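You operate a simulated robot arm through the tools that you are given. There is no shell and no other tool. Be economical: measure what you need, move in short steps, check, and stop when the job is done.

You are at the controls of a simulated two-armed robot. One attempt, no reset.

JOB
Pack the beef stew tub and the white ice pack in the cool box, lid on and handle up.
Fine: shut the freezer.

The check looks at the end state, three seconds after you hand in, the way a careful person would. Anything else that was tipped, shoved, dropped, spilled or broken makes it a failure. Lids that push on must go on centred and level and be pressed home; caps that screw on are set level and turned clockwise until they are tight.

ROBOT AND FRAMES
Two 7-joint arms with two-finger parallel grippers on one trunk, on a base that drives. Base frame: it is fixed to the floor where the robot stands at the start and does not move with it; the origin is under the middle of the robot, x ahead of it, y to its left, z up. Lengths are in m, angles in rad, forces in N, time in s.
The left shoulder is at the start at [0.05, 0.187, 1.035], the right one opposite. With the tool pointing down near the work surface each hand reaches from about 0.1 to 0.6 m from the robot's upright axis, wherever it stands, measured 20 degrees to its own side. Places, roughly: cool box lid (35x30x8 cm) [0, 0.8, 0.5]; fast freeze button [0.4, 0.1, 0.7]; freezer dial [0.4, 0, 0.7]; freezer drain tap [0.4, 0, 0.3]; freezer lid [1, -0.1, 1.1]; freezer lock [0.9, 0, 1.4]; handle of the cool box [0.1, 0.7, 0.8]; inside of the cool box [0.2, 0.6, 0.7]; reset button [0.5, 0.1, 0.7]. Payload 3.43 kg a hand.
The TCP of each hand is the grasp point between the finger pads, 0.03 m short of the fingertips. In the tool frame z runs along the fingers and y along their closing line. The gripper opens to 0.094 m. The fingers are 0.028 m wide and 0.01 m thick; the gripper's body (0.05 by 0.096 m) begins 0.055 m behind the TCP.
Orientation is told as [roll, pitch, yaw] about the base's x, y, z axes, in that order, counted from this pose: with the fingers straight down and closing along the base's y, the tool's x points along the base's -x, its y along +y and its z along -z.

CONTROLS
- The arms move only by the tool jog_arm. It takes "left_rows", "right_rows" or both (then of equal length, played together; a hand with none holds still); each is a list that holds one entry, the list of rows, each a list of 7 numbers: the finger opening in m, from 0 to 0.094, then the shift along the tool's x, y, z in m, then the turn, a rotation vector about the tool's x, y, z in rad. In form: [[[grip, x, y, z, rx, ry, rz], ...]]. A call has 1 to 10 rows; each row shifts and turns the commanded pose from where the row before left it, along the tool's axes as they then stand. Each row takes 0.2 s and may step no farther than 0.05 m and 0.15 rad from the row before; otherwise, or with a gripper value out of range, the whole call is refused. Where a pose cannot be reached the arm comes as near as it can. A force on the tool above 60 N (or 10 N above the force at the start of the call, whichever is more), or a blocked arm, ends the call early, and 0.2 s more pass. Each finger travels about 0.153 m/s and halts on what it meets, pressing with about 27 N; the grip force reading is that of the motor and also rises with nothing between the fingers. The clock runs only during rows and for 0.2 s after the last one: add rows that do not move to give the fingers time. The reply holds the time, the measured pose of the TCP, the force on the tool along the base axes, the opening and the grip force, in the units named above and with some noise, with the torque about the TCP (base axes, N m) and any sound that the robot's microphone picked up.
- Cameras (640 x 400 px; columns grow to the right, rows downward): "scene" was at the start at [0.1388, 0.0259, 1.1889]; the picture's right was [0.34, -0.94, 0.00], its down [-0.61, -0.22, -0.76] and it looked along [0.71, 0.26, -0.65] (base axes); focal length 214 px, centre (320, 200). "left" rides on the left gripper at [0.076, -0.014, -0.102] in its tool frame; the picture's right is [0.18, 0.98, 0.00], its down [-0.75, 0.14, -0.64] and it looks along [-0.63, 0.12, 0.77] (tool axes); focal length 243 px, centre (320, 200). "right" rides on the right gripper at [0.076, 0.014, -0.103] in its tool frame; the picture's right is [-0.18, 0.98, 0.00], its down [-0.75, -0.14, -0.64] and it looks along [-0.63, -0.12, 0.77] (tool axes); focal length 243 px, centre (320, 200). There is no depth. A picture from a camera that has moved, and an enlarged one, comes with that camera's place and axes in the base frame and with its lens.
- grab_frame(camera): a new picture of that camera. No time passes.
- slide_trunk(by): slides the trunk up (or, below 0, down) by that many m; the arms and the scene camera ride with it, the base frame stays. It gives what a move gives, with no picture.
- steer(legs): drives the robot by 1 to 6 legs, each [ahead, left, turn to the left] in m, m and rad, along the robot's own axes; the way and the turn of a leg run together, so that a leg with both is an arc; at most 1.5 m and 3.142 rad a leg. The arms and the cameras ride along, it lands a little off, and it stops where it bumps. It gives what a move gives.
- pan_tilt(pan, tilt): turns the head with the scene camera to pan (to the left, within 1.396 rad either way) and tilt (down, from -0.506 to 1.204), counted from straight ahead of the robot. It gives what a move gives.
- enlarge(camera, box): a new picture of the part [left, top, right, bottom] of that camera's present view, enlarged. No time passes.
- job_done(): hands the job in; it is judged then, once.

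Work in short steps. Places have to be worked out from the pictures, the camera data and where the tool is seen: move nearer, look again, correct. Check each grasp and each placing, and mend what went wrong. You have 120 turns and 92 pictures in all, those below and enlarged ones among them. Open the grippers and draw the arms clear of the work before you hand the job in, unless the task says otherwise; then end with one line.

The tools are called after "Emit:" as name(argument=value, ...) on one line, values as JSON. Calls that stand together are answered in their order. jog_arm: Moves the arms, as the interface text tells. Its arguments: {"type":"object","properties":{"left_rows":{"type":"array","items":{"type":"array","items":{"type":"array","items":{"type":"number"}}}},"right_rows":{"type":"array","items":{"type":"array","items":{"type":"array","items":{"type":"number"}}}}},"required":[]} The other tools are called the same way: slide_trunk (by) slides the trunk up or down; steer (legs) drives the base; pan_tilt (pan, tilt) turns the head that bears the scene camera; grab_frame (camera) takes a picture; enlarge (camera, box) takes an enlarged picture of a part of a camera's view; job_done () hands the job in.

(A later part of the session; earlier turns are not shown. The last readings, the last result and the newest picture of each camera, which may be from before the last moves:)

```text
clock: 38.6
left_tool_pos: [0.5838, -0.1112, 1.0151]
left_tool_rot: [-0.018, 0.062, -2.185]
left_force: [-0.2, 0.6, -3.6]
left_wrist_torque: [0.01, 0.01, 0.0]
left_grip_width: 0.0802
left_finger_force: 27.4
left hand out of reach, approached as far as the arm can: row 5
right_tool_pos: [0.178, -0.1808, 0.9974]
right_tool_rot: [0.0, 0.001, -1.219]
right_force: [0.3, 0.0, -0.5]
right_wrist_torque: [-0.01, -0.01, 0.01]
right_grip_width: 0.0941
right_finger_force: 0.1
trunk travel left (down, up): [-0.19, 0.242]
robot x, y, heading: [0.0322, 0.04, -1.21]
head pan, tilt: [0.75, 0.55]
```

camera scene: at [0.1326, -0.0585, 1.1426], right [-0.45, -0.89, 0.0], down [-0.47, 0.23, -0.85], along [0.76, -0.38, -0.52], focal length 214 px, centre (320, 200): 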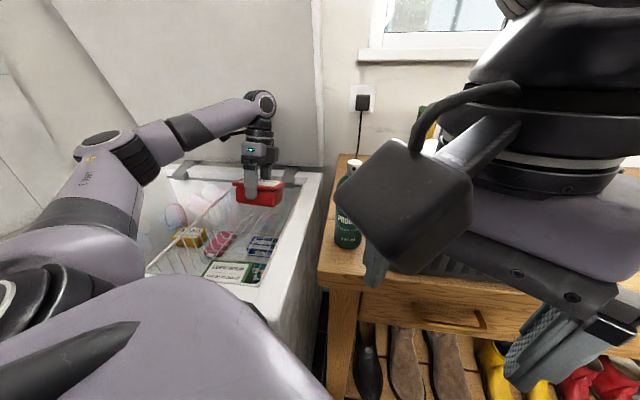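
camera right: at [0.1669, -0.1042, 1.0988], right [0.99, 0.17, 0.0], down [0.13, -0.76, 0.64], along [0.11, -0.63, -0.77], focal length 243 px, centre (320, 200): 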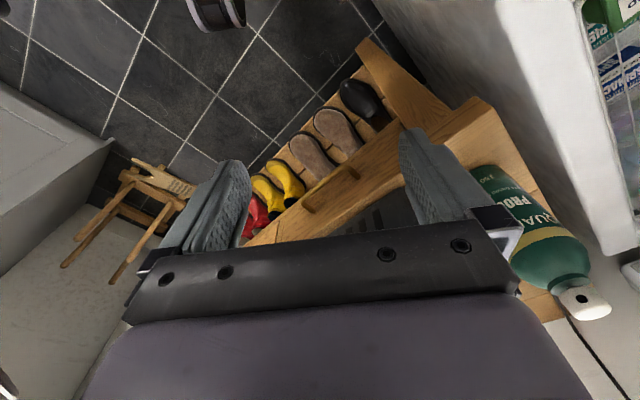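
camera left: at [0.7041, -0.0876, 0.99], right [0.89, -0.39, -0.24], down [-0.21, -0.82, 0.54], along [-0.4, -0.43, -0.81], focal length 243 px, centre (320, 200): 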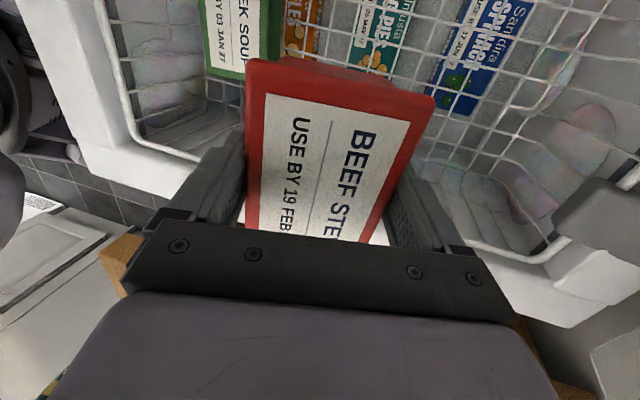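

Now I retract the hand nearer the body and level it, then raise the trunk for clearance.

Emit:
jog_arm(left_rows=[[[0.05, -0.01, -0.0375, 0, -0.015, -0.03, 0], [0.05, -0.01, -0.0375, 0, 0, -0.03, 0], [0.05, -0.01, -0.0375, 0, 0, 0, 0], [0.05, -0.01, -0.0375, 0, 0, 0, 0], [0.05, 0, 0, 0, 0, 0, 0]]])

Emit:
slide_trunk(by=0.1)

```text
clock: 39.8
left_tool_pos: [0.4387, -0.0771, 1.0108]
left_tool_rot: [-0.002, 0.003, -2.187]
left_force: [0.2, 0.0, -3.7]
left_wrist_torque: [0.02, 0.0, -0.01]
left_grip_width: 0.0804
left_finger_force: 27.0
left hand out of reach, approached as far as the arm can: row 1, 2
right_tool_pos: [0.1787, -0.1812, 0.9976]
right_tool_rot: [0.0, 0.0, -1.219]
right_force: [-0.2, -0.6, 0.7]
right_wrist_torque: [0.0, -0.03, 0.0]
right_grip_width: 0.0942
right_finger_force: 0.0
trunk travel left (down, up): [-0.19, 0.242]
robot x, y, heading: [0.0287, 0.0416, -1.213]
head pan, tilt: [0.75, 0.55]
```

```text
clock: 41.1
left_tool_pos: [0.4398, -0.0769, 1.1117]
left_tool_rot: [0.0, -0.002, -2.184]
left_force: [-0.8, 0.0, -4.1]
left_wrist_torque: [-0.01, 0.0, -0.01]
left_grip_width: 0.0803
left_finger_force: 27.0
right_tool_pos: [0.1782, -0.1808, 1.0972]
right_tool_rot: [-0.002, 0.0, -1.219]
right_force: [0.0, -0.6, 0.2]
right_wrist_torque: [-0.02, -0.01, 0.01]
right_grip_width: 0.0938
right_finger_force: 0.0
trunk travel left (down, up): [-0.29, 0.142]
robot x, y, heading: [0.0283, 0.0401, -1.214]
head pan, tilt: [0.75, 0.55]
```

Now drive west and slightly back, then turn to face the cabinet (heading ≈ 0.94).

Emit:
steer(legs=[[-0.11, -0.19, 0], [0, 0, 2.15]])

Emit:
pan_tilt(pan=0.0, tilt=0.75)

Emit:
grab_frame(camera="scene")

```text
clock: 47.9
left_tool_pos: [-0.312, 0.4817, 1.1109]
left_tool_rot: [-0.002, 0.001, -0.038]
left_force: [-0.7, 0.5, -4.1]
left_wrist_torque: [0.0, 0.02, -0.01]
left_grip_width: 0.0805
left_finger_force: 27.3
right_tool_pos: [-0.0831, 0.3202, 1.0964]
right_tool_rot: [-0.001, 0.001, 0.927]
right_force: [-0.6, 0.0, -0.3]
right_wrist_torque: [-0.02, -0.01, 0.0]
right_grip_width: 0.094
right_finger_force: 0.1
trunk travel left (down, up): [-0.29, 0.142]
robot x, y, heading: [-0.1871, 0.0747, 0.935]
head pan, tilt: [0.75, 0.55]
```

```text
clock: 49.0
left_tool_pos: [-0.3123, 0.4821, 1.1108]
left_tool_rot: [-0.001, 0.001, -0.038]
left_force: [0.2, -1.1, -4.0]
left_wrist_torque: [-0.03, 0.05, 0.02]
left_grip_width: 0.0805
left_finger_force: 26.8
right_tool_pos: [-0.0835, 0.322, 1.0966]
right_tool_rot: [0.0, 0.0, 0.929]
right_force: [0.5, -0.4, -0.9]
right_wrist_torque: [-0.01, 0.0, 0.05]
right_grip_width: 0.094
right_finger_force: 0.0
trunk travel left (down, up): [-0.29, 0.142]
robot x, y, heading: [-0.1849, 0.0743, 0.934]
head pan, tilt: [0.0, 0.75]
```

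```text
59 pictures are left
camera scene: at [-0.1019, 0.1863, 1.2253], right [0.8, -0.59, 0.0], down [-0.41, -0.55, -0.73], along [0.43, 0.59, -0.68], focal length 214 px, centre (320, 200)
```

scene: 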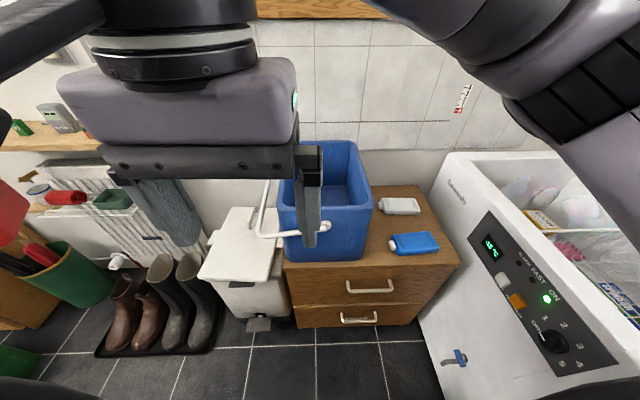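

Good view: the cool box rim is at z≈0.862, box centre ≈ (0.217, 0.606), aligned with the cabinet. I shift right 0.15 and go ahead until close to the cabinet.

Emit:
steer(legs=[[0, -0.14, 0], [0.2, 0, 0]])

Emit:
jog_arm(left_rows=[[[0.05, 0, 0, 0, 0, 0, -0.14], [0.05, 0, 0, 0, 0, 0, -0.14], [0.05, 0, 0, 0, 0, 0, -0.14], [0.05, 0, 0, 0, 0, 0, -0.14], [0.05, 0, 0, 0, 0, 0, -0.14], [0.05, 0, 0, 0, 0, 0, -0.14], [0.05, 0, 0, 0, 0, 0, -0.14], [0.05, 0, 0, 0, 0, 0, 0]]])

```text
clock: 51.3
left_tool_pos: [-0.1327, 0.492, 1.1099]
left_tool_rot: [-0.002, 0.003, -0.036]
left_force: [0.2, -1.2, -3.4]
left_wrist_torque: [0.02, 0.06, -0.01]
left_grip_width: 0.0803
left_finger_force: 27.2
right_tool_pos: [0.0958, 0.3312, 1.0975]
right_tool_rot: [0.0, -0.001, 0.926]
right_force: [0.2, -0.7, 0.8]
right_wrist_torque: [0.06, -0.01, 0.0]
right_grip_width: 0.0941
right_finger_force: 0.1
trunk travel left (down, up): [-0.29, 0.142]
robot x, y, heading: [-0.0096, 0.09, 0.932]
head pan, tilt: [0.0, 0.75]
stopped in leg 2: the robot was blocked; the commanded pose is now the measured one
```

```text
clock: 53.1
left_tool_pos: [-0.1321, 0.4936, 1.1096]
left_tool_rot: [-0.001, 0.003, 0.945]
left_force: [0.5, -0.8, -4.1]
left_wrist_torque: [0.0, -0.02, -0.04]
left_grip_width: 0.0802
left_finger_force: 27.2
right_tool_pos: [0.0966, 0.3323, 1.0967]
right_tool_rot: [-0.001, 0.001, 0.925]
right_force: [0.1, 1.2, -0.3]
right_wrist_torque: [-0.01, 0.02, -0.05]
right_grip_width: 0.094
right_finger_force: 0.0
trunk travel left (down, up): [-0.29, 0.142]
robot x, y, heading: [-0.0115, 0.0867, 0.938]
head pan, tilt: [0.0, 0.75]
```

Recomputing with triangulation: the cabinet top is at z≈0.655, so the box is only ~0.2 m tall, E/N extents consistent. To get the left shoulder nearer the box I turn the base right by 0.74, then rotate the hand back to yaw 0.943 (aligned with the box).

Emit:
steer(legs=[[0, 0, -0.74]])

Emit:
jog_arm(left_rows=[[[0.05, 0, 0, 0, 0, 0, -0.14], [0.05, 0, 0, 0, 0, 0, -0.14], [0.05, 0, 0, 0, 0, 0, -0.14], [0.05, 0, 0, 0, 0, 0, -0.14], [0.05, 0, 0, 0, 0, 0, -0.14], [0.05, 0, 0, 0, 0, 0, -0.04], [0.05, 0, 0, 0, 0, 0, 0]]])

Emit:
pan_tilt(pan=0.9, tilt=0.6)

Emit:
grab_frame(camera="scene")

Emit:
grab_frame(camera="left")

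```text
clock: 55.4
left_tool_pos: [0.1734, 0.4713, 1.1106]
left_tool_rot: [0.0, 0.003, 0.21]
left_force: [1.0, -0.1, -3.2]
left_wrist_torque: [0.0, 0.03, 0.0]
left_grip_width: 0.0802
left_finger_force: 27.0
right_tool_pos: [0.2335, 0.1989, 1.0966]
right_tool_rot: [0.0, 0.003, 0.19]
right_force: [0.1, 0.2, 0.7]
right_wrist_torque: [0.03, -0.02, -0.02]
right_grip_width: 0.094
right_finger_force: 0.0
trunk travel left (down, up): [-0.29, 0.142]
robot x, y, heading: [-0.0083, 0.0864, 0.197]
head pan, tilt: [0.0, 0.75]
```

```text
clock: 57.0
left_tool_pos: [0.1729, 0.473, 1.1095]
left_tool_rot: [0.001, 0.001, 0.951]
left_force: [-0.1, -1.1, -4.4]
left_wrist_torque: [-0.01, 0.02, -0.01]
left_grip_width: 0.0803
left_finger_force: 27.3
right_tool_pos: [0.2344, 0.1976, 1.0974]
right_tool_rot: [0.0, 0.001, 0.193]
right_force: [-0.2, 0.6, -1.0]
right_wrist_torque: [0.0, 0.03, 0.0]
right_grip_width: 0.0938
right_finger_force: 0.0
trunk travel left (down, up): [-0.29, 0.142]
robot x, y, heading: [-0.0054, 0.0874, 0.196]
head pan, tilt: [0.0, 0.75]
```

```text
clock: 58.2
left_tool_pos: [0.1721, 0.4725, 1.1091]
left_tool_rot: [0.001, 0.003, 0.95]
left_force: [-0.1, 0.2, -3.8]
left_wrist_torque: [-0.04, -0.01, 0.0]
left_grip_width: 0.0801
left_finger_force: 27.0
right_tool_pos: [0.2339, 0.198, 1.0968]
right_tool_rot: [0.001, 0.002, 0.193]
right_force: [0.2, 0.0, 0.6]
right_wrist_torque: [-0.03, 0.02, -0.01]
right_grip_width: 0.0939
right_finger_force: 0.0
trunk travel left (down, up): [-0.29, 0.142]
robot x, y, heading: [-0.0051, 0.0862, 0.201]
head pan, tilt: [0.901, 0.6]
```

```text
58 pictures are left
camera scene: at [0.0909, 0.174, 1.2382], right [0.89, -0.45, 0.0], down [-0.26, -0.5, -0.82], along [0.37, 0.73, -0.57], focal length 214 px, centre (320, 200)
```

scene: 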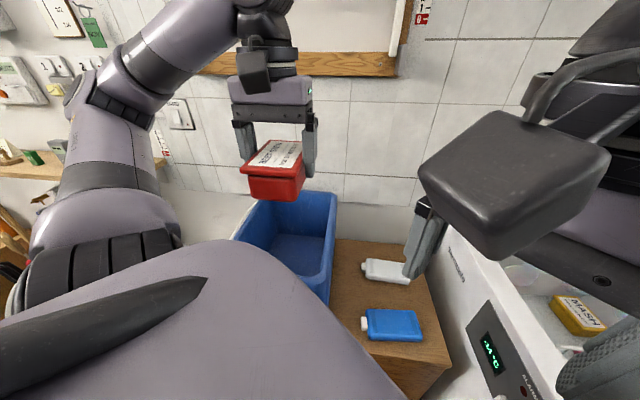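

```text
57 pictures are left
camera left: at [0.1409, 0.4019, 1.2115], right [-0.91, 0.42, 0.0], down [0.33, 0.7, 0.64], along [0.27, 0.58, -0.77], focal length 243 px, centre (320, 200)
```

left: 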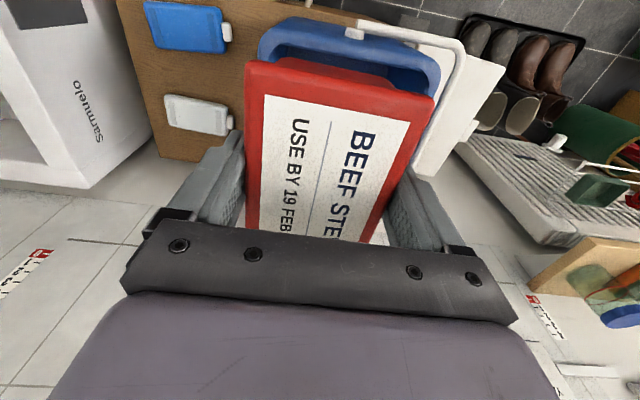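

The tub is over the box region. I move it to the north half of the box (target ≈ (0.254, 0.650)) at height, and lower a little.

Emit:
jog_arm(left_rows=[[[0.05, -0.04, 0.0075, 0, 0, 0, 0], [0.05, -0.04, 0.0075, 0, 0, 0, 0], [0.05, -0.04, 0.0075, 0, 0, 0, 0], [0.05, -0.04, 0.0075, 0, 0, 0, 0], [0.05, -0.032, 0.007, 0, 0, 0, 0.015], [0.05, 0, 0, 0.05, 0, 0, 0], [0.05, 0, 0, 0.05, 0, 0, 0], [0.05, 0, 0, 0, 0, 0, 0]]])

Emit:
grab_frame(camera="left")

Emit:
grab_frame(camera="scene")

```text
clock: 60.0
left_tool_pos: [0.2576, 0.6476, 1.0098]
left_tool_rot: [0.003, 0.002, 0.935]
left_force: [-0.3, 0.0, -4.2]
left_wrist_torque: [-0.04, 0.05, -0.02]
left_grip_width: 0.0801
left_finger_force: 26.7
left hand out of reach, approached as far as the arm can: row 1
right_tool_pos: [0.2341, 0.1976, 1.0976]
right_tool_rot: [0.002, 0.002, 0.19]
right_force: [-1.0, -0.9, 0.7]
right_wrist_torque: [0.03, 0.03, -0.02]
right_grip_width: 0.0941
right_finger_force: 0.2
trunk travel left (down, up): [-0.29, 0.142]
robot x, y, heading: [-0.0099, 0.0874, 0.199]
head pan, tilt: [0.901, 0.6]
```

```text
56 pictures are left
camera left: at [0.2236, 0.5777, 1.1114], right [-0.9, 0.44, 0.0], down [0.34, 0.69, 0.64], along [0.28, 0.58, -0.77], focal length 243 px, centre (320, 200)
```

left: 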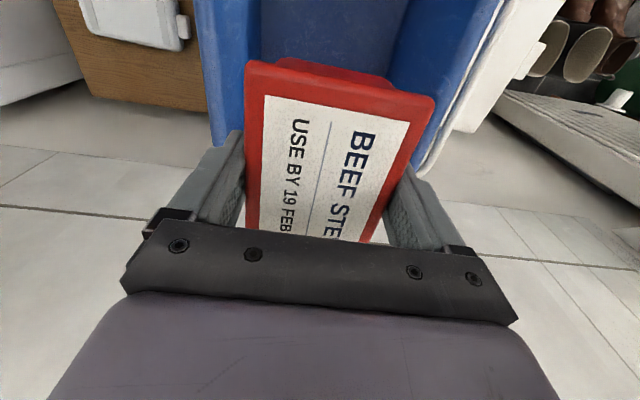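

```text
55 pictures are left
camera scene: at [0.0909, 0.1741, 1.2382], right [0.89, -0.45, 0.0], down [-0.26, -0.5, -0.82], along [0.37, 0.74, -0.57], focal length 214 px, centre (320, 200)
```

scene: 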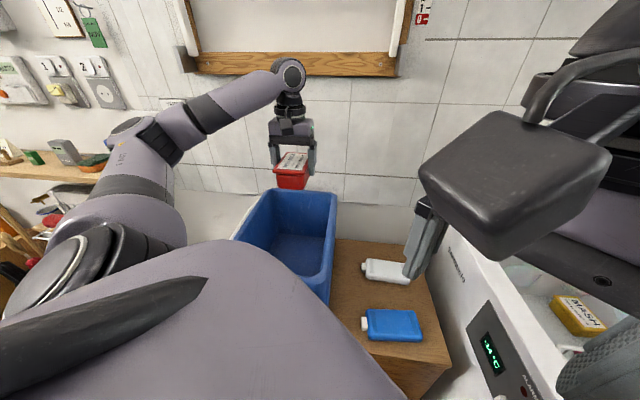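

The box's north inner wall is at about N=0.745; the tub's end would be too close, so I shift 2 cm south and lower into the box, checking forces.

Emit:
jog_arm(left_rows=[[[0.05, 0.022, 0, 0, 0, 0, 0], [0.05, 0, 0, 0.05, 0, 0, 0], [0.05, 0, 0, 0.05, 0, 0, 0], [0.05, 0, 0, 0.05, 0, 0, 0], [0.05, 0, 0, 0.05, 0, 0, 0], [0.05, 0, 0, 0.03, 0, 0, 0], [0.05, 0, 0, 0, 0, 0, 0]]])

Emit:
grab_frame(camera="scene")

Emit:
grab_frame(camera="left")

```text
clock: 61.6
left_tool_pos: [0.2431, 0.6319, 0.7788]
left_tool_rot: [0.002, 0.0, 0.936]
left_force: [-0.2, 0.4, -4.5]
left_wrist_torque: [0.01, -0.01, -0.01]
left_grip_width: 0.0804
left_finger_force: 26.9
right_tool_pos: [0.2351, 0.1993, 1.0964]
right_tool_rot: [-0.003, 0.003, 0.192]
right_force: [0.4, -0.3, 0.3]
right_wrist_torque: [-0.01, 0.01, 0.0]
right_grip_width: 0.094
right_finger_force: 0.0
trunk travel left (down, up): [-0.29, 0.142]
robot x, y, heading: [-0.011, 0.0855, 0.201]
head pan, tilt: [0.901, 0.6]
```

```text
54 pictures are left
camera scene: at [0.0909, 0.1742, 1.2382], right [0.89, -0.45, 0.0], down [-0.26, -0.5, -0.82], along [0.37, 0.74, -0.57], focal length 214 px, centre (320, 200)
```

scene: 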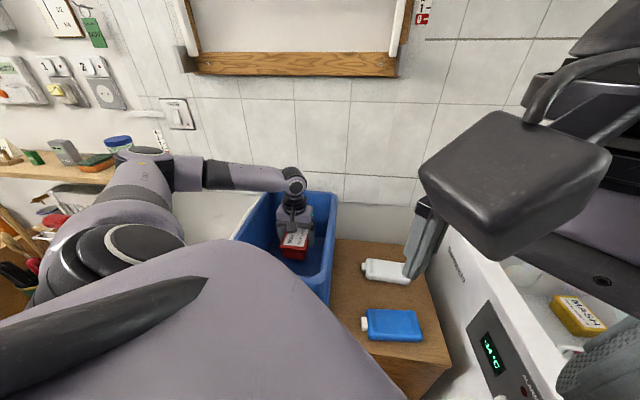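

```text
53 pictures are left
camera left: at [0.2098, 0.5613, 0.8807], right [-0.9, 0.44, 0.0], down [0.34, 0.69, 0.64], along [0.28, 0.58, -0.77], focal length 243 px, centre (320, 200)
```

left: 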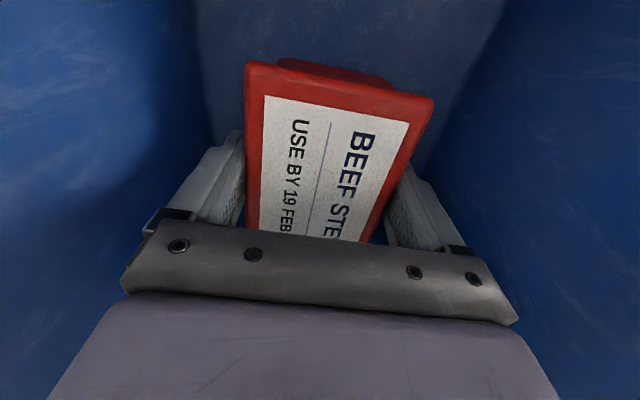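

The tub is inside with clearance all round. I lower by small steps toward the floor.

Emit:
jog_arm(left_rows=[[[0.05, 0, 0, 0.01, 0, 0, 0], [0.05, 0, 0, 0.01, 0, 0, 0], [0.05, 0, 0, 0.008, 0, 0, 0], [0.05, 0, 0, 0.006, 0, 0, 0]]])

```text
clock: 62.6
left_tool_pos: [0.2411, 0.6291, 0.7441]
left_tool_rot: [0.001, 0.003, 0.936]
left_force: [0.9, -0.6, -4.2]
left_wrist_torque: [0.0, 0.0, -0.05]
left_grip_width: 0.0804
left_finger_force: 27.3
right_tool_pos: [0.235, 0.1991, 1.0968]
right_tool_rot: [0.002, 0.003, 0.192]
right_force: [0.5, -0.1, 0.7]
right_wrist_torque: [-0.02, -0.01, -0.03]
right_grip_width: 0.094
right_finger_force: 0.0
trunk travel left (down, up): [-0.29, 0.142]
robot x, y, heading: [-0.0061, 0.0865, 0.196]
head pan, tilt: [0.901, 0.6]
```

Emit:
jog_arm(left_rows=[[[0.05, 0, 0, 0.006, 0, 0, 0], [0.05, 0, 0, 0.006, 0, 0, 0], [0.05, 0, 0, 0.005, 0, 0, 0]]])

```text
clock: 63.4
left_tool_pos: [0.2411, 0.63, 0.7294]
left_tool_rot: [0.003, 0.002, 0.936]
left_force: [-0.3, -0.4, 1.2]
left_wrist_torque: [-0.16, 0.32, 0.0]
left_grip_width: 0.0805
left_finger_force: 26.8
right_tool_pos: [0.2351, 0.1981, 1.0971]
right_tool_rot: [0.0, 0.003, 0.191]
right_force: [0.0, 0.6, 0.4]
right_wrist_torque: [0.02, -0.02, 0.03]
right_grip_width: 0.0941
right_finger_force: 0.0
trunk travel left (down, up): [-0.29, 0.142]
robot x, y, heading: [-0.0057, 0.0858, 0.197]
head pan, tilt: [0.901, 0.6]
```

The weight is now carried (force −4.2 → +1.2): contact with the floor. I press 2 mm more, open and rise straight up.

Emit:
jog_arm(left_rows=[[[0.05, 0, 0, 0.002, 0, 0, 0], [0.094, 0, 0, 0, 0, 0, 0], [0.094, 0, 0, 0, 0, 0, 0], [0.094, 0, 0, -0.02, 0, 0, 0], [0.094, 0, 0, -0.04, 0, 0, 0], [0.094, 0, 0, -0.05, 0, 0, 0], [0.094, 0, 0, -0.05, 0, 0, 0], [0.094, 0, 0, -0.05, 0, 0, 0], [0.094, 0, 0, -0.04, 0, 0, 0]]])

Emit:
grab_frame(camera="left")

```text
clock: 65.4
left_tool_pos: [0.2413, 0.6334, 0.972]
left_tool_rot: [0.003, 0.003, 0.937]
left_force: [0.2, -0.3, 0.0]
left_wrist_torque: [0.0, 0.03, -0.01]
left_grip_width: 0.094
left_finger_force: 0.0
right_tool_pos: [0.2339, 0.1971, 1.0972]
right_tool_rot: [0.0, 0.002, 0.191]
right_force: [-0.5, 0.2, 1.1]
right_wrist_torque: [-0.01, -0.01, -0.01]
right_grip_width: 0.0939
right_finger_force: 0.1
trunk travel left (down, up): [-0.29, 0.142]
robot x, y, heading: [-0.0038, 0.086, 0.201]
head pan, tilt: [0.901, 0.6]
```

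```text
52 pictures are left
camera left: at [0.2089, 0.5628, 1.0744], right [-0.9, 0.44, 0.0], down [0.34, 0.69, 0.64], along [0.28, 0.58, -0.77], focal length 243 px, centre (320, 200)
```

left: 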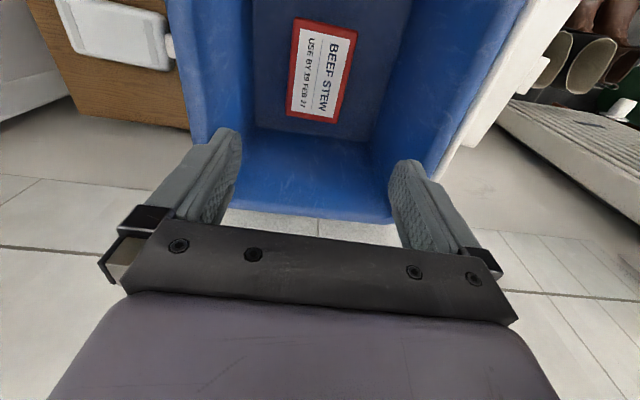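

The tub sits well in the box. The white pack is near (0.463, 0.461, 0.68), long side along the cabinet's length; I turn the hand −1.567 to straddle its width.

Emit:
jog_arm(left_rows=[[[0.094, 0, 0, -0.02, 0, 0, 0.1425], [0.094, 0, 0, -0.02, 0, 0, 0.1425], [0.094, 0, 0, 0, 0, 0, 0.1425], [0.094, 0, 0, 0, 0, 0, 0.1425], [0.094, 0, 0, 0, 0, 0, 0.1425], [0.094, 0, 0, 0, 0, 0, 0.1425], [0.094, 0, 0, 0, 0, 0, 0.1425], [0.094, 0, 0, 0, 0, 0, 0.1425], [0.094, 0, 0, 0, 0, 0, 0.1425], [0.094, 0, 0, 0, 0, 0, 0.1425]]])

```text
clock: 67.6
left_tool_pos: [0.2417, 0.6297, 1.0153]
left_tool_rot: [-0.002, 0.004, -0.493]
left_force: [0.0, -0.2, -0.5]
left_wrist_torque: [0.01, 0.0, -0.02]
left_grip_width: 0.0942
left_finger_force: 0.0
right_tool_pos: [0.2349, 0.1978, 1.0965]
right_tool_rot: [0.001, 0.002, 0.192]
right_force: [-0.4, -1.2, -0.6]
right_wrist_torque: [0.0, 0.01, 0.0]
right_grip_width: 0.0941
right_finger_force: 0.1
trunk travel left (down, up): [-0.29, 0.142]
robot x, y, heading: [-0.0068, 0.0896, 0.201]
head pan, tilt: [0.901, 0.6]
```

Translating east over the white pack.

Emit:
jog_arm(left_rows=[[[0.094, 0, 0, 0, 0, 0, 0.14], [0.094, -0.045, 0, 0, 0, 0, 0], [0.094, -0.045, 0, 0, 0, 0, 0], [0.094, -0.045, 0, 0, 0, 0, 0], [0.094, -0.045, 0, 0, 0, 0, 0], [0.094, -0.045, 0, 0, 0, 0, 0], [0.094, -0.045, -0.005, 0, 0, 0, 0], [0.094, 0, 0, 0.05, 0, 0, 0], [0.094, 0, 0, 0.05, 0, 0, 0], [0.094, 0, 0, 0, 0, 0, 0]]])

Emit:
grab_frame(camera="left")

Emit:
grab_frame(camera="scene")

```text
clock: 69.8
left_tool_pos: [0.4559, 0.4647, 0.9146]
left_tool_rot: [-0.002, 0.003, -0.628]
left_force: [-0.2, 0.6, 0.3]
left_wrist_torque: [0.0, 0.0, -0.02]
left_grip_width: 0.0937
left_finger_force: 0.1
right_tool_pos: [0.2346, 0.1992, 1.0972]
right_tool_rot: [0.0, 0.001, 0.193]
right_force: [-0.1, 0.0, 0.4]
right_wrist_torque: [0.0, 0.02, 0.01]
right_grip_width: 0.0939
right_finger_force: 0.0
trunk travel left (down, up): [-0.29, 0.142]
robot x, y, heading: [-0.0053, 0.0866, 0.2]
head pan, tilt: [0.901, 0.6]
```

```text
51 pictures are left
camera left: at [0.3878, 0.4979, 1.0173], right [0.43, 0.9, 0.0], down [0.69, -0.33, 0.64], along [0.58, -0.28, -0.77], focal length 243 px, centre (320, 200)
```

left: 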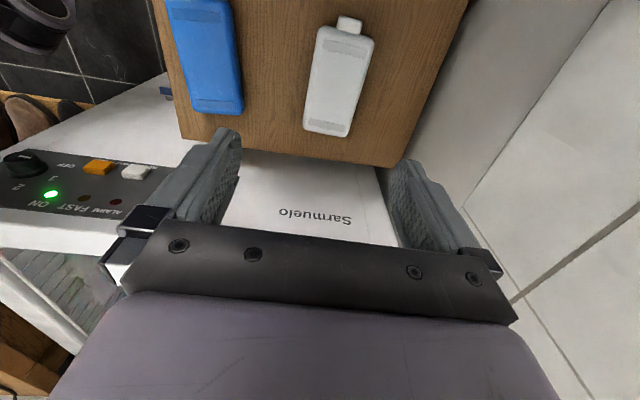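

```text
50 pictures are left
camera scene: at [0.0907, 0.1737, 1.2383], right [0.89, -0.45, 0.0], down [-0.26, -0.5, -0.83], along [0.37, 0.74, -0.56], focal length 214 px, centre (320, 200)
```

scene: 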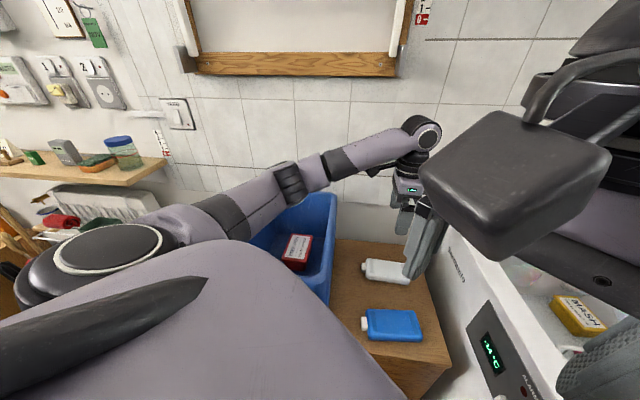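

The pack's body is ~6.4 × 11 cm centred (0.473, 0.475), aligned with the hand. I shift and descend to 0.72, then look.

Emit:
jog_arm(left_rows=[[[0.094, -0.008, 0.017, 0, 0, 0, 0], [0.094, 0, 0, 0.05, 0, 0, 0], [0.094, 0, 0, 0.05, 0, 0, 0], [0.094, 0, 0, 0.05, 0, 0, 0], [0.094, 0, 0, 0.04, 0, 0, 0], [0.094, 0, 0, 0, 0, 0, 0]]])

Emit:
grab_frame(camera="left")

```text
clock: 71.2
left_tool_pos: [0.4759, 0.4769, 0.7243]
left_tool_rot: [0.001, -0.001, -0.628]
left_force: [-0.4, -0.6, 1.0]
left_wrist_torque: [0.01, 0.01, -0.02]
left_grip_width: 0.0941
left_finger_force: 0.0
right_tool_pos: [0.2337, 0.1985, 1.0973]
right_tool_rot: [0.001, 0.0, 0.192]
right_force: [-0.1, -0.9, 0.5]
right_wrist_torque: [0.02, -0.03, 0.0]
right_grip_width: 0.0939
right_finger_force: 0.0
trunk travel left (down, up): [-0.29, 0.142]
robot x, y, heading: [-0.0072, 0.0894, 0.199]
head pan, tilt: [0.901, 0.6]
```

```text
49 pictures are left
camera left: at [0.4051, 0.51, 0.825], right [0.43, 0.9, 0.0], down [0.69, -0.33, 0.64], along [0.58, -0.27, -0.77], focal length 243 px, centre (320, 200)
```

left: 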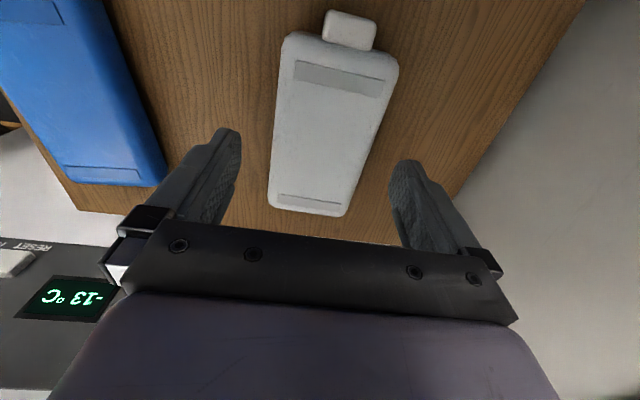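

The pack is centred between the fingers and lies lower than assumed. I descend in small steps, watching the force.

Emit:
jog_arm(left_rows=[[[0.094, 0.008, 0.002, 0.015, 0, 0, 0], [0.094, 0, 0, 0.012, 0, 0, 0], [0.094, 0, 0, 0.01, 0, 0, 0], [0.094, 0, 0, 0, 0, 0, 0]]])

Emit:
grab_frame(camera="left")

```text
clock: 72.4
left_tool_pos: [0.4875, 0.4935, 0.7223]
left_tool_rot: [0.056, -0.042, -0.616]
left_force: [0.5, -0.1, -0.9]
left_wrist_torque: [-0.01, -0.01, -0.05]
left_grip_width: 0.0938
left_finger_force: 0.1
right_tool_pos: [0.2321, 0.1923, 1.0966]
right_tool_rot: [0.004, -0.003, 0.192]
right_force: [0.0, -0.3, 1.1]
right_wrist_torque: [0.02, 0.01, 0.02]
right_grip_width: 0.094
right_finger_force: 0.1
trunk travel left (down, up): [-0.29, 0.142]
robot x, y, heading: [-0.0096, 0.0864, 0.203]
head pan, tilt: [0.901, 0.6]
stopped in row 4 (left hand): the arm was blocked; the commanded pose is now the measured one
```

```text
48 pictures are left
camera left: at [0.4106, 0.5235, 0.8198], right [0.42, 0.91, 0.05], down [0.65, -0.33, 0.68], along [0.63, -0.25, -0.73], focal length 243 px, centre (320, 200)
```

left: 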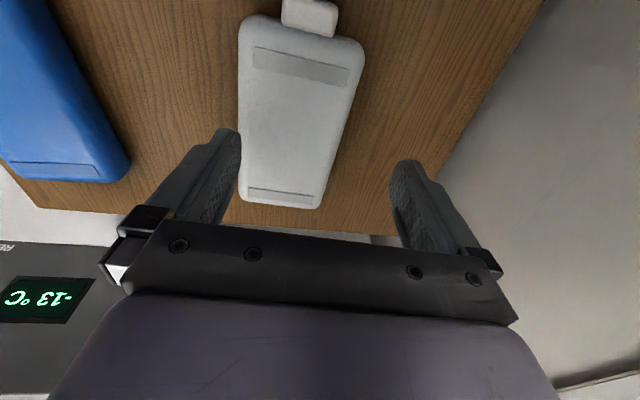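

The arm was blocked, likely the forearm resting on the box rim. I lift right away and check the box.

Emit:
jog_arm(left_rows=[[[0.094, 0, 0, -0.03, 0, 0, 0], [0.094, 0, 0, -0.04, 0, 0, 0], [0.094, 0, 0, -0.05, 0, 0, 0], [0.094, 0, 0, -0.05, 0, 0, 0], [0.094, 0, 0, -0.05, 0, 0, 0], [0.094, 0, 0, 0, 0, 0, 0]]])

Emit:
grab_frame(camera="scene")

```text
clock: 73.8
left_tool_pos: [0.4723, 0.4882, 0.9325]
left_tool_rot: [0.038, -0.03, -0.615]
left_force: [0.1, 0.1, -0.3]
left_wrist_torque: [0.01, 0.0, -0.03]
left_grip_width: 0.0943
left_finger_force: 0.1
right_tool_pos: [0.2343, 0.1974, 1.0975]
right_tool_rot: [-0.001, 0.003, 0.19]
right_force: [0.1, 0.3, 0.8]
right_wrist_torque: [0.0, 0.03, 0.0]
right_grip_width: 0.0941
right_finger_force: 0.0
trunk travel left (down, up): [-0.29, 0.142]
robot x, y, heading: [-0.008, 0.0881, 0.198]
head pan, tilt: [0.901, 0.6]
```

```text
47 pictures are left
camera scene: at [0.0908, 0.1739, 1.2382], right [0.89, -0.45, 0.0], down [-0.26, -0.5, -0.83], along [0.37, 0.74, -0.57], focal length 214 px, centre (320, 200)
```

scene: 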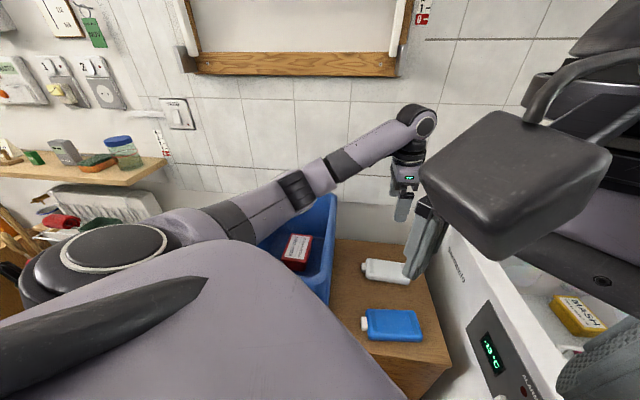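

Box and tub are unmoved. The left arm crosses the box from this stance, so I'll change it: retract and raise the hand, then turn the base right so the shoulder lies east of the box.

Emit:
jog_arm(left_rows=[[[0.094, 0.0, 0.0, -0.04, 0.038, 0.03, 0], [0.094, 0.02, -0.034, -0.027, 0, 0, 0], [0.094, 0.02, -0.034, -0.027, 0, 0, 0], [0.094, 0.02, -0.034, -0.027, 0, 0, 0], [0.094, 0.02, -0.034, -0.027, 0, 0, 0], [0.094, 0.02, -0.034, 0, 0, 0, 0], [0.094, 0, 0, 0, 0, 0, 0]]])

Emit:
pan_tilt(pan=1.2, tilt=0.6)

```text
clock: 75.4
left_tool_pos: [0.2902, 0.4077, 1.0783]
left_tool_rot: [-0.002, 0.0, -0.615]
left_force: [0.0, -0.7, -0.2]
left_wrist_torque: [0.01, 0.02, 0.04]
left_grip_width: 0.0938
left_finger_force: 0.0
right_tool_pos: [0.2329, 0.1994, 1.096]
right_tool_rot: [0.001, 0.002, 0.194]
right_force: [-0.3, -0.3, 0.6]
right_wrist_torque: [0.01, -0.01, -0.03]
right_grip_width: 0.094
right_finger_force: 0.1
trunk travel left (down, up): [-0.29, 0.142]
robot x, y, heading: [-0.0104, 0.0887, 0.197]
head pan, tilt: [0.901, 0.6]
```

```text
clock: 76.2
left_tool_pos: [0.2894, 0.4095, 1.0794]
left_tool_rot: [-0.002, 0.0, -0.616]
left_force: [-1.2, -0.2, 0.1]
left_wrist_torque: [0.02, 0.02, -0.01]
left_grip_width: 0.094
left_finger_force: 0.1
right_tool_pos: [0.2346, 0.1989, 1.0968]
right_tool_rot: [0.002, 0.004, 0.191]
right_force: [0.8, -0.6, 0.9]
right_wrist_torque: [0.0, -0.02, -0.04]
right_grip_width: 0.094
right_finger_force: 0.0
trunk travel left (down, up): [-0.29, 0.142]
robot x, y, heading: [-0.0092, 0.0844, 0.2]
head pan, tilt: [1.201, 0.6]
```

Emit:
steer(legs=[[0, 0, -0.57], [0.05, -0.014, 0]])

Emit:
grab_frame(camera="scene")

```text
clock: 78.3
left_tool_pos: [0.4172, 0.1996, 1.0796]
left_tool_rot: [0.0, -0.002, -1.179]
left_force: [0.8, -0.2, 0.4]
left_wrist_torque: [-0.01, 0.01, -0.01]
left_grip_width: 0.0939
left_finger_force: 0.1
right_tool_pos: [0.2563, 0.0514, 1.0961]
right_tool_rot: [0.001, 0.002, -0.371]
right_force: [1.0, 0.1, 0.3]
right_wrist_torque: [-0.02, 0.01, 0.0]
right_grip_width: 0.0942
right_finger_force: 0.0
trunk travel left (down, up): [-0.29, 0.142]
robot x, y, heading: [-0.0057, 0.0883, -0.368]
head pan, tilt: [1.201, 0.6]
stopped in leg 1: the robot was blocked; the commanded pose is now the measured one
```

```text
46 pictures are left
camera scene: at [0.1071, 0.1282, 1.2382], right [0.74, -0.67, 0.0], down [-0.38, -0.42, -0.83], along [0.55, 0.61, -0.56], focal length 214 px, centre (320, 200)
```

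scene: 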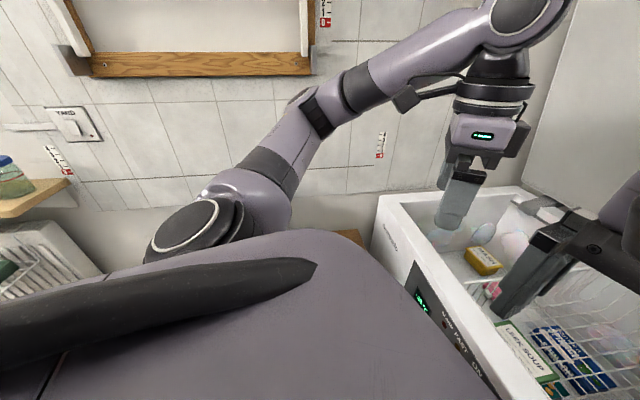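

From here the shoulder lies south-east of the box. I rotate the hand back to yaw −0.63 and bring it over the pack.

Emit:
jog_arm(left_rows=[[[0.094, 0, 0, 0, 0, 0, -0.138], [0.094, 0, 0, 0, 0, 0, -0.138], [0.094, 0, 0, 0, 0, 0, -0.138], [0.094, 0, 0, 0, 0, 0, -0.137], [0.094, 0.02, 0.0436, 0, 0, 0, 0], [0.094, 0.02, 0.0436, 0, 0, 0, 0], [0.094, 0.02, 0.0436, 0, 0, 0, 0], [0.094, 0.02, 0.0436, 0, 0, 0, 0], [0.094, 0.02, 0.0436, 0, 0, 0, 0], [0.094, 0.02, 0.0436, 0, 0, 0, 0]]])

Emit:
grab_frame(camera="scene")

```text
clock: 80.5
left_tool_pos: [0.4978, 0.4666, 1.0733]
left_tool_rot: [-0.002, 0.0, -0.631]
left_force: [0.2, -0.2, -0.3]
left_wrist_torque: [-0.02, -0.01, -0.01]
left_grip_width: 0.0939
left_finger_force: 0.0
left hand out of reach, approached as far as the arm can: row 9, 10
right_tool_pos: [0.2571, 0.052, 1.0976]
right_tool_rot: [0.0, 0.001, -0.372]
right_force: [-0.6, 0.9, 0.8]
right_wrist_torque: [0.0, -0.06, -0.01]
right_grip_width: 0.0942
right_finger_force: 0.1
trunk travel left (down, up): [-0.29, 0.142]
robot x, y, heading: [-0.01, 0.0863, -0.369]
head pan, tilt: [1.201, 0.6]
```

```text
45 pictures are left
camera scene: at [0.1071, 0.1285, 1.2382], right [0.74, -0.67, 0.0], down [-0.38, -0.42, -0.82], along [0.55, 0.61, -0.57], focal length 214 px, centre (320, 200)
```

scene: 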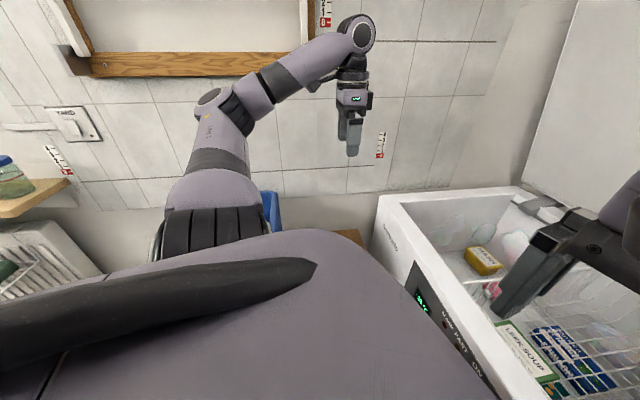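

Emit:
jog_arm(left_rows=[[[0.094, 0.0, 0.0, 0.05, 0, 0, 0], [0.094, 0.028, 0.0, 0.04, 0, 0, 0], [0.094, 0, 0, 0.05, 0, 0, 0], [0.094, 0, 0, 0.05, 0, 0, 0], [0.094, 0, 0, 0.05, 0, 0, 0], [0.094, 0, 0, 0.05, 0, 0, 0], [0.094, 0, 0, 0.04, 0, 0, 0], [0.094, 0, 0, 0, 0, 0, 0]]])

Emit:
grab_frame(camera="left")

Emit:
grab_frame(camera="scene")

```text
clock: 82.3
left_tool_pos: [0.476, 0.4879, 0.7446]
left_tool_rot: [0.001, -0.003, -0.628]
left_force: [0.2, -0.5, 0.5]
left_wrist_torque: [-0.04, -0.01, -0.03]
left_grip_width: 0.0942
left_finger_force: 0.1
right_tool_pos: [0.2553, 0.0517, 1.0973]
right_tool_rot: [0.001, 0.002, -0.374]
right_force: [0.7, 0.5, 0.3]
right_wrist_torque: [0.0, -0.03, 0.0]
right_grip_width: 0.0944
right_finger_force: 0.0
trunk travel left (down, up): [-0.29, 0.142]
robot x, y, heading: [-0.0096, 0.087, -0.366]
head pan, tilt: [1.201, 0.6]
```

```text
44 pictures are left
camera left: at [0.4053, 0.5208, 0.8452], right [0.43, 0.9, 0.0], down [0.69, -0.33, 0.64], along [0.58, -0.28, -0.77], focal length 243 px, centre (320, 200)
```

left: 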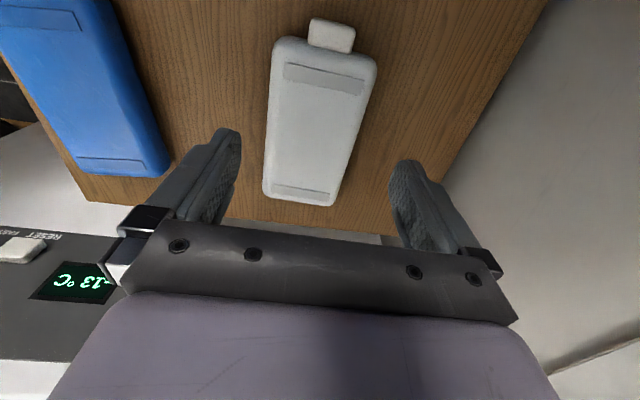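

```text
43 pictures are left
camera scene: at [0.1071, 0.1282, 1.2382], right [0.74, -0.67, 0.0], down [-0.38, -0.42, -0.83], along [0.55, 0.61, -0.56], focal length 214 px, centre (320, 200)
```

scene: 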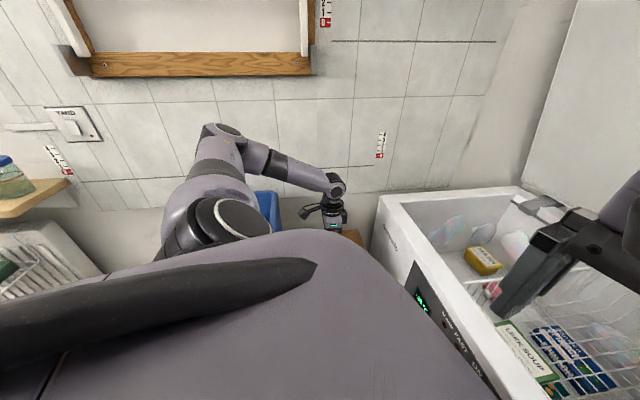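

Aligned except for ~7 mm in y; I correct this and descend in steps toward the cabinet top.

Emit:
jog_arm(left_rows=[[[0.094, 0, -0.007, 0.02, 0, 0, 0], [0.094, 0, 0, 0.02, 0, 0, 0], [0.094, 0, 0, 0.02, 0, 0, 0], [0.094, 0, 0, 0.01, 0, 0, 0], [0.094, 0, 0, 0, 0, 0, 0]]])

Emit:
grab_frame(camera="left")

```text
clock: 83.5
left_tool_pos: [0.4705, 0.4788, 0.6735]
left_tool_rot: [-0.001, 0.0, -0.629]
left_force: [0.1, 0.4, -0.9]
left_wrist_torque: [0.05, 0.02, -0.01]
left_grip_width: 0.0939
left_finger_force: 0.1
right_tool_pos: [0.2568, 0.0523, 1.0965]
right_tool_rot: [0.001, 0.001, -0.373]
right_force: [0.7, -0.5, 0.3]
right_wrist_torque: [-0.02, 0.01, -0.02]
right_grip_width: 0.0942
right_finger_force: 0.1
trunk travel left (down, up): [-0.29, 0.142]
robot x, y, heading: [-0.01, 0.0846, -0.362]
head pan, tilt: [1.201, 0.6]
```

```text
42 pictures are left
camera left: at [0.4007, 0.5128, 0.7753], right [0.43, 0.9, 0.0], down [0.69, -0.33, 0.64], along [0.58, -0.28, -0.77], focal length 243 px, centre (320, 200)
```

left: 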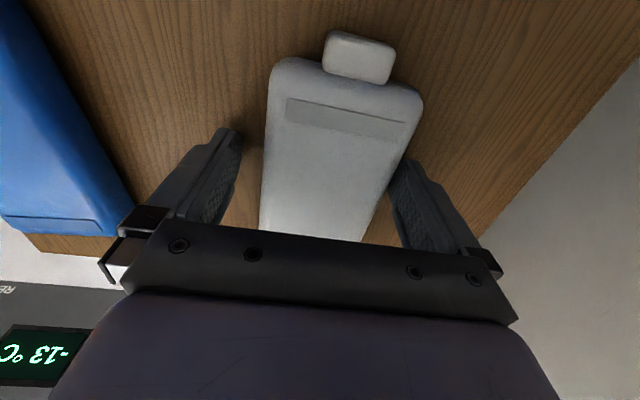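

Emit:
jog_arm(left_rows=[[[0.094, 0.005, 0.003, 0.01, 0, 0, 0], [0.094, 0, 0, 0.008, 0, 0, 0], [0.094, 0, 0, 0, 0, 0, 0]]])

Emit:
grab_frame(camera="left")

```text
clock: 84.1
left_tool_pos: [0.4687, 0.4826, 0.6715]
left_tool_rot: [0.0, -0.008, -0.626]
left_force: [-12.9, -2.2, 38.3]
left_wrist_torque: [-1.28, 1.94, -0.4]
left_grip_width: 0.0942
left_finger_force: 0.2
right_tool_pos: [0.2539, 0.0495, 1.0974]
right_tool_rot: [0.003, 0.0, -0.37]
right_force: [0.2, 0.7, 0.3]
right_wrist_torque: [-0.01, -0.01, 0.0]
right_grip_width: 0.0939
right_finger_force: 0.1
trunk travel left (down, up): [-0.29, 0.142]
robot x, y, heading: [-0.0087, 0.0893, -0.365]
head pan, tilt: [1.201, 0.6]
stopped in row 2 (left hand): the force on the tool passed its limit (the readings are from after the stop); the commanded pose is now the measured one
```

```text
41 pictures are left
camera left: at [0.3994, 0.5154, 0.771], right [0.43, 0.9, 0.0], down [0.69, -0.32, 0.65], along [0.59, -0.28, -0.76], focal length 243 px, centre (320, 200)
```

left: 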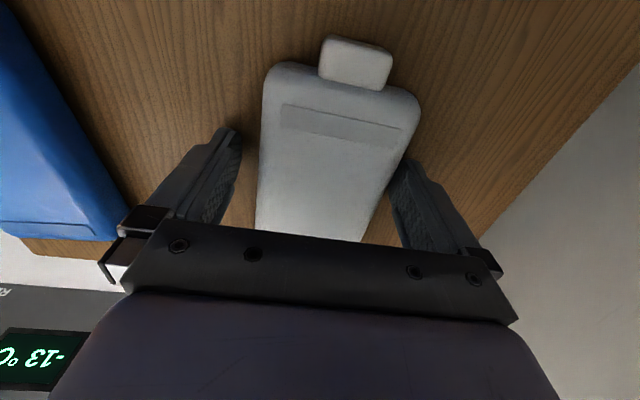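

The fingertips touched the cabinet top (z≈0.641). I lift 3 mm and close on the pack.

Emit:
jog_arm(left_rows=[[[0.094, 0, 0, -0.003, 0, 0.008, 0], [0.08, 0, 0, 0, 0, 0, 0], [0.06, 0, 0, 0, 0, 0, 0], [0.04, 0, 0, 0, 0, 0, 0], [0.04, 0, 0, 0, 0, 0, 0], [0.04, 0, 0, -0.015, 0, 0, 0], [0.04, 0, 0, -0.03, 0, 0, 0], [0.04, 0, 0, 0, 0, 0, 0]]])

Emit:
grab_frame(camera="left")

```text
clock: 85.9
left_tool_pos: [0.4698, 0.483, 0.7098]
left_tool_rot: [0.002, 0.001, -0.627]
left_force: [-1.2, -0.4, -3.9]
left_wrist_torque: [0.03, 0.02, 0.01]
left_grip_width: 0.078
left_finger_force: 27.4
right_tool_pos: [0.2563, 0.0537, 1.0979]
right_tool_rot: [0.0, 0.003, -0.372]
right_force: [-0.2, 0.6, 0.1]
right_wrist_torque: [-0.03, -0.04, -0.01]
right_grip_width: 0.0938
right_finger_force: 0.0
trunk travel left (down, up): [-0.29, 0.142]
robot x, y, heading: [-0.0097, 0.0842, -0.37]
head pan, tilt: [1.201, 0.6]
```

```text
40 pictures are left
camera left: at [0.4001, 0.5156, 0.8117], right [0.43, 0.9, 0.0], down [0.69, -0.33, 0.64], along [0.58, -0.27, -0.77], focal length 243 px, centre (320, 200)
```

left: 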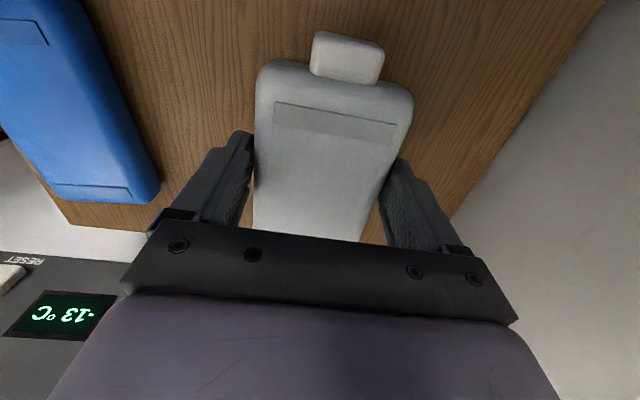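

Pack is held (0.078 wide, ~4 N). I lift it clear, and retract toward the shoulder.

Emit:
jog_arm(left_rows=[[[0.04, 0, 0, -0.05, 0, 0, 0], [0.04, 0, 0, -0.05, 0, 0, 0], [0.04, 0, 0, -0.05, 0, 0, 0], [0.04, 0, 0, -0.05, 0, 0, 0], [0.04, 0, 0, -0.05, 0, 0, 0], [0.04, 0.01, -0.03, -0.035, 0, 0, 0], [0.04, 0.01, -0.03, -0.035, 0, 0, 0], [0.04, 0.017, -0.045, 0, 0, 0, 0], [0.04, 0.017, -0.045, 0, 0, 0, 0], [0.04, 0.017, -0.045, 0, 0, 0, 0]]])

Emit:
steer(legs=[[0, 0, 0.57]])

```text
clock: 88.1
left_tool_pos: [0.3039, 0.3642, 1.0318]
left_tool_rot: [0.0, -0.001, -0.628]
left_force: [0.6, 0.1, -2.9]
left_wrist_torque: [0.0, 0.03, -0.01]
left_grip_width: 0.078
left_finger_force: 26.9
right_tool_pos: [0.2566, 0.0517, 1.0968]
right_tool_rot: [-0.001, 0.002, -0.372]
right_force: [-0.5, 1.0, 0.4]
right_wrist_torque: [0.01, 0.0, 0.0]
right_grip_width: 0.094
right_finger_force: 0.0
trunk travel left (down, up): [-0.29, 0.142]
robot x, y, heading: [-0.0076, 0.084, -0.365]
head pan, tilt: [1.201, 0.6]
```

```text
clock: 90.0
left_tool_pos: [0.1088, 0.488, 1.0321]
left_tool_rot: [0.001, -0.001, -0.069]
left_force: [-0.6, -0.2, -2.9]
left_wrist_torque: [-0.01, 0.04, -0.02]
left_grip_width: 0.0782
left_finger_force: 27.1
right_tool_pos: [0.2343, 0.1979, 1.0975]
right_tool_rot: [0.001, 0.002, 0.188]
right_force: [0.4, 0.7, -0.8]
right_wrist_torque: [-0.03, 0.0, 0.04]
right_grip_width: 0.0941
right_finger_force: 0.1
trunk travel left (down, up): [-0.29, 0.142]
robot x, y, heading: [-0.0082, 0.0873, 0.197]
head pan, tilt: [1.201, 0.6]
```

Now rotate the hand to yaw 0.937, then move over the tub.

Emit:
jog_arm(left_rows=[[[0.04, 0, 0, 0, 0, 0, -0.1437], [0.04, 0, 0, 0, 0, 0, -0.1437], [0.04, 0, 0, 0, 0, 0, -0.1437], [0.04, 0, 0, 0, 0, 0, -0.1437], [0.04, 0, 0, 0, 0, 0, -0.1437], [0.04, 0, 0, 0, 0, 0, -0.1437], [0.04, 0, 0, 0, 0, 0, -0.1437]]])

Emit:
jog_arm(left_rows=[[[0.04, -0.039, -0.004, 0, 0, 0, 0], [0.04, -0.039, -0.004, 0, 0, 0, 0], [0.04, -0.039, -0.004, 0, 0, 0, 0], [0.04, -0.039, -0.004, 0, 0, 0, 0], [0.04, -0.039, -0.004, 0, 0, 0, 0], [0.04, 0, 0, 0, 0, 0, 0]]])

Emit:
grab_frame(camera="left")

```text
clock: 91.6
left_tool_pos: [0.1076, 0.4874, 1.0324]
left_tool_rot: [0.0, 0.001, 0.941]
left_force: [0.4, -0.5, -2.2]
left_wrist_torque: [-0.02, 0.01, 0.0]
left_grip_width: 0.0782
left_finger_force: 26.8
right_tool_pos: [0.236, 0.1975, 1.0973]
right_tool_rot: [0.001, 0.001, 0.188]
right_force: [-0.3, -0.2, -0.4]
right_wrist_torque: [-0.03, -0.02, -0.02]
right_grip_width: 0.0941
right_finger_force: 0.0
trunk travel left (down, up): [-0.29, 0.142]
robot x, y, heading: [-0.0079, 0.0878, 0.196]
head pan, tilt: [1.201, 0.6]
```

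```text
clock: 93.0
left_tool_pos: [0.2402, 0.6348, 1.0337]
left_tool_rot: [0.0, 0.0, 0.94]
left_force: [0.3, 0.0, -2.5]
left_wrist_torque: [-0.03, 0.02, 0.0]
left_grip_width: 0.0784
left_finger_force: 27.4
right_tool_pos: [0.2338, 0.197, 1.0972]
right_tool_rot: [-0.002, 0.001, 0.19]
right_force: [-0.5, -0.5, 0.1]
right_wrist_torque: [0.01, -0.01, -0.01]
right_grip_width: 0.0942
right_finger_force: 0.0
trunk travel left (down, up): [-0.29, 0.142]
robot x, y, heading: [-0.0074, 0.0848, 0.199]
head pan, tilt: [1.201, 0.6]
```

```text
39 pictures are left
camera left: at [0.2069, 0.5641, 1.1349], right [-0.9, 0.43, 0.0], down [0.33, 0.69, 0.64], along [0.28, 0.58, -0.77], focal length 243 px, centre (320, 200)
```

left: 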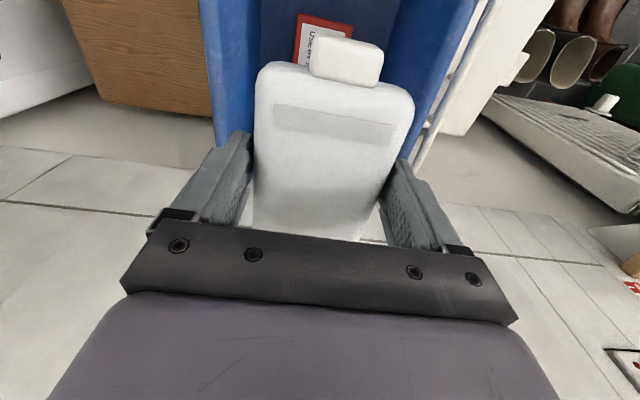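

Well placed above the tub. I lower to about 0.785, then slowly to contact with the tub lid.

Emit:
jog_arm(left_rows=[[[0.04, 0, 0, 0.05, 0, 0, 0], [0.04, 0, 0, 0.05, 0, 0, 0], [0.04, 0, 0, 0.05, 0, 0, 0], [0.04, 0, 0, 0.05, 0, 0, 0], [0.04, 0, 0, 0.045, 0, 0, 0], [0.04, 0, 0, 0.0, 0, 0, 0], [0.04, 0, 0, 0.006, 0, 0, 0], [0.04, 0, 0, 0.005, 0, 0, 0], [0.04, 0, 0, 0, 0, 0, 0]]])

```text
clock: 95.0
left_tool_pos: [0.2389, 0.6344, 0.777]
left_tool_rot: [0.0, 0.001, 0.937]
left_force: [0.1, 0.2, -3.2]
left_wrist_torque: [-0.04, 0.04, -0.01]
left_grip_width: 0.0783
left_finger_force: 26.8
right_tool_pos: [0.235, 0.1976, 1.0961]
right_tool_rot: [0.001, 0.001, 0.188]
right_force: [-0.3, 0.3, -0.1]
right_wrist_torque: [-0.01, 0.0, -0.02]
right_grip_width: 0.0942
right_finger_force: 0.1
trunk travel left (down, up): [-0.29, 0.142]
robot x, y, heading: [-0.0063, 0.0874, 0.194]
head pan, tilt: [1.201, 0.6]
```

Emit:
jog_arm(left_rows=[[[0.04, 0, 0, 0.005, 0, 0, 0], [0.04, 0, 0, 0.004, 0, 0, 0], [0.04, 0, 0, 0, 0, 0, 0]]])

```text
clock: 95.8
left_tool_pos: [0.2392, 0.6341, 0.7671]
left_tool_rot: [-0.001, 0.0, 0.939]
left_force: [0.2, 0.2, -3.2]
left_wrist_torque: [-0.04, 0.06, -0.01]
left_grip_width: 0.0782
left_finger_force: 27.3
right_tool_pos: [0.2343, 0.1969, 1.0966]
right_tool_rot: [-0.002, 0.004, 0.187]
right_force: [1.0, 0.3, 0.6]
right_wrist_torque: [-0.02, -0.01, 0.0]
right_grip_width: 0.094
right_finger_force: 0.1
trunk travel left (down, up): [-0.29, 0.142]
robot x, y, heading: [-0.0045, 0.0873, 0.196]
head pan, tilt: [1.201, 0.6]
```

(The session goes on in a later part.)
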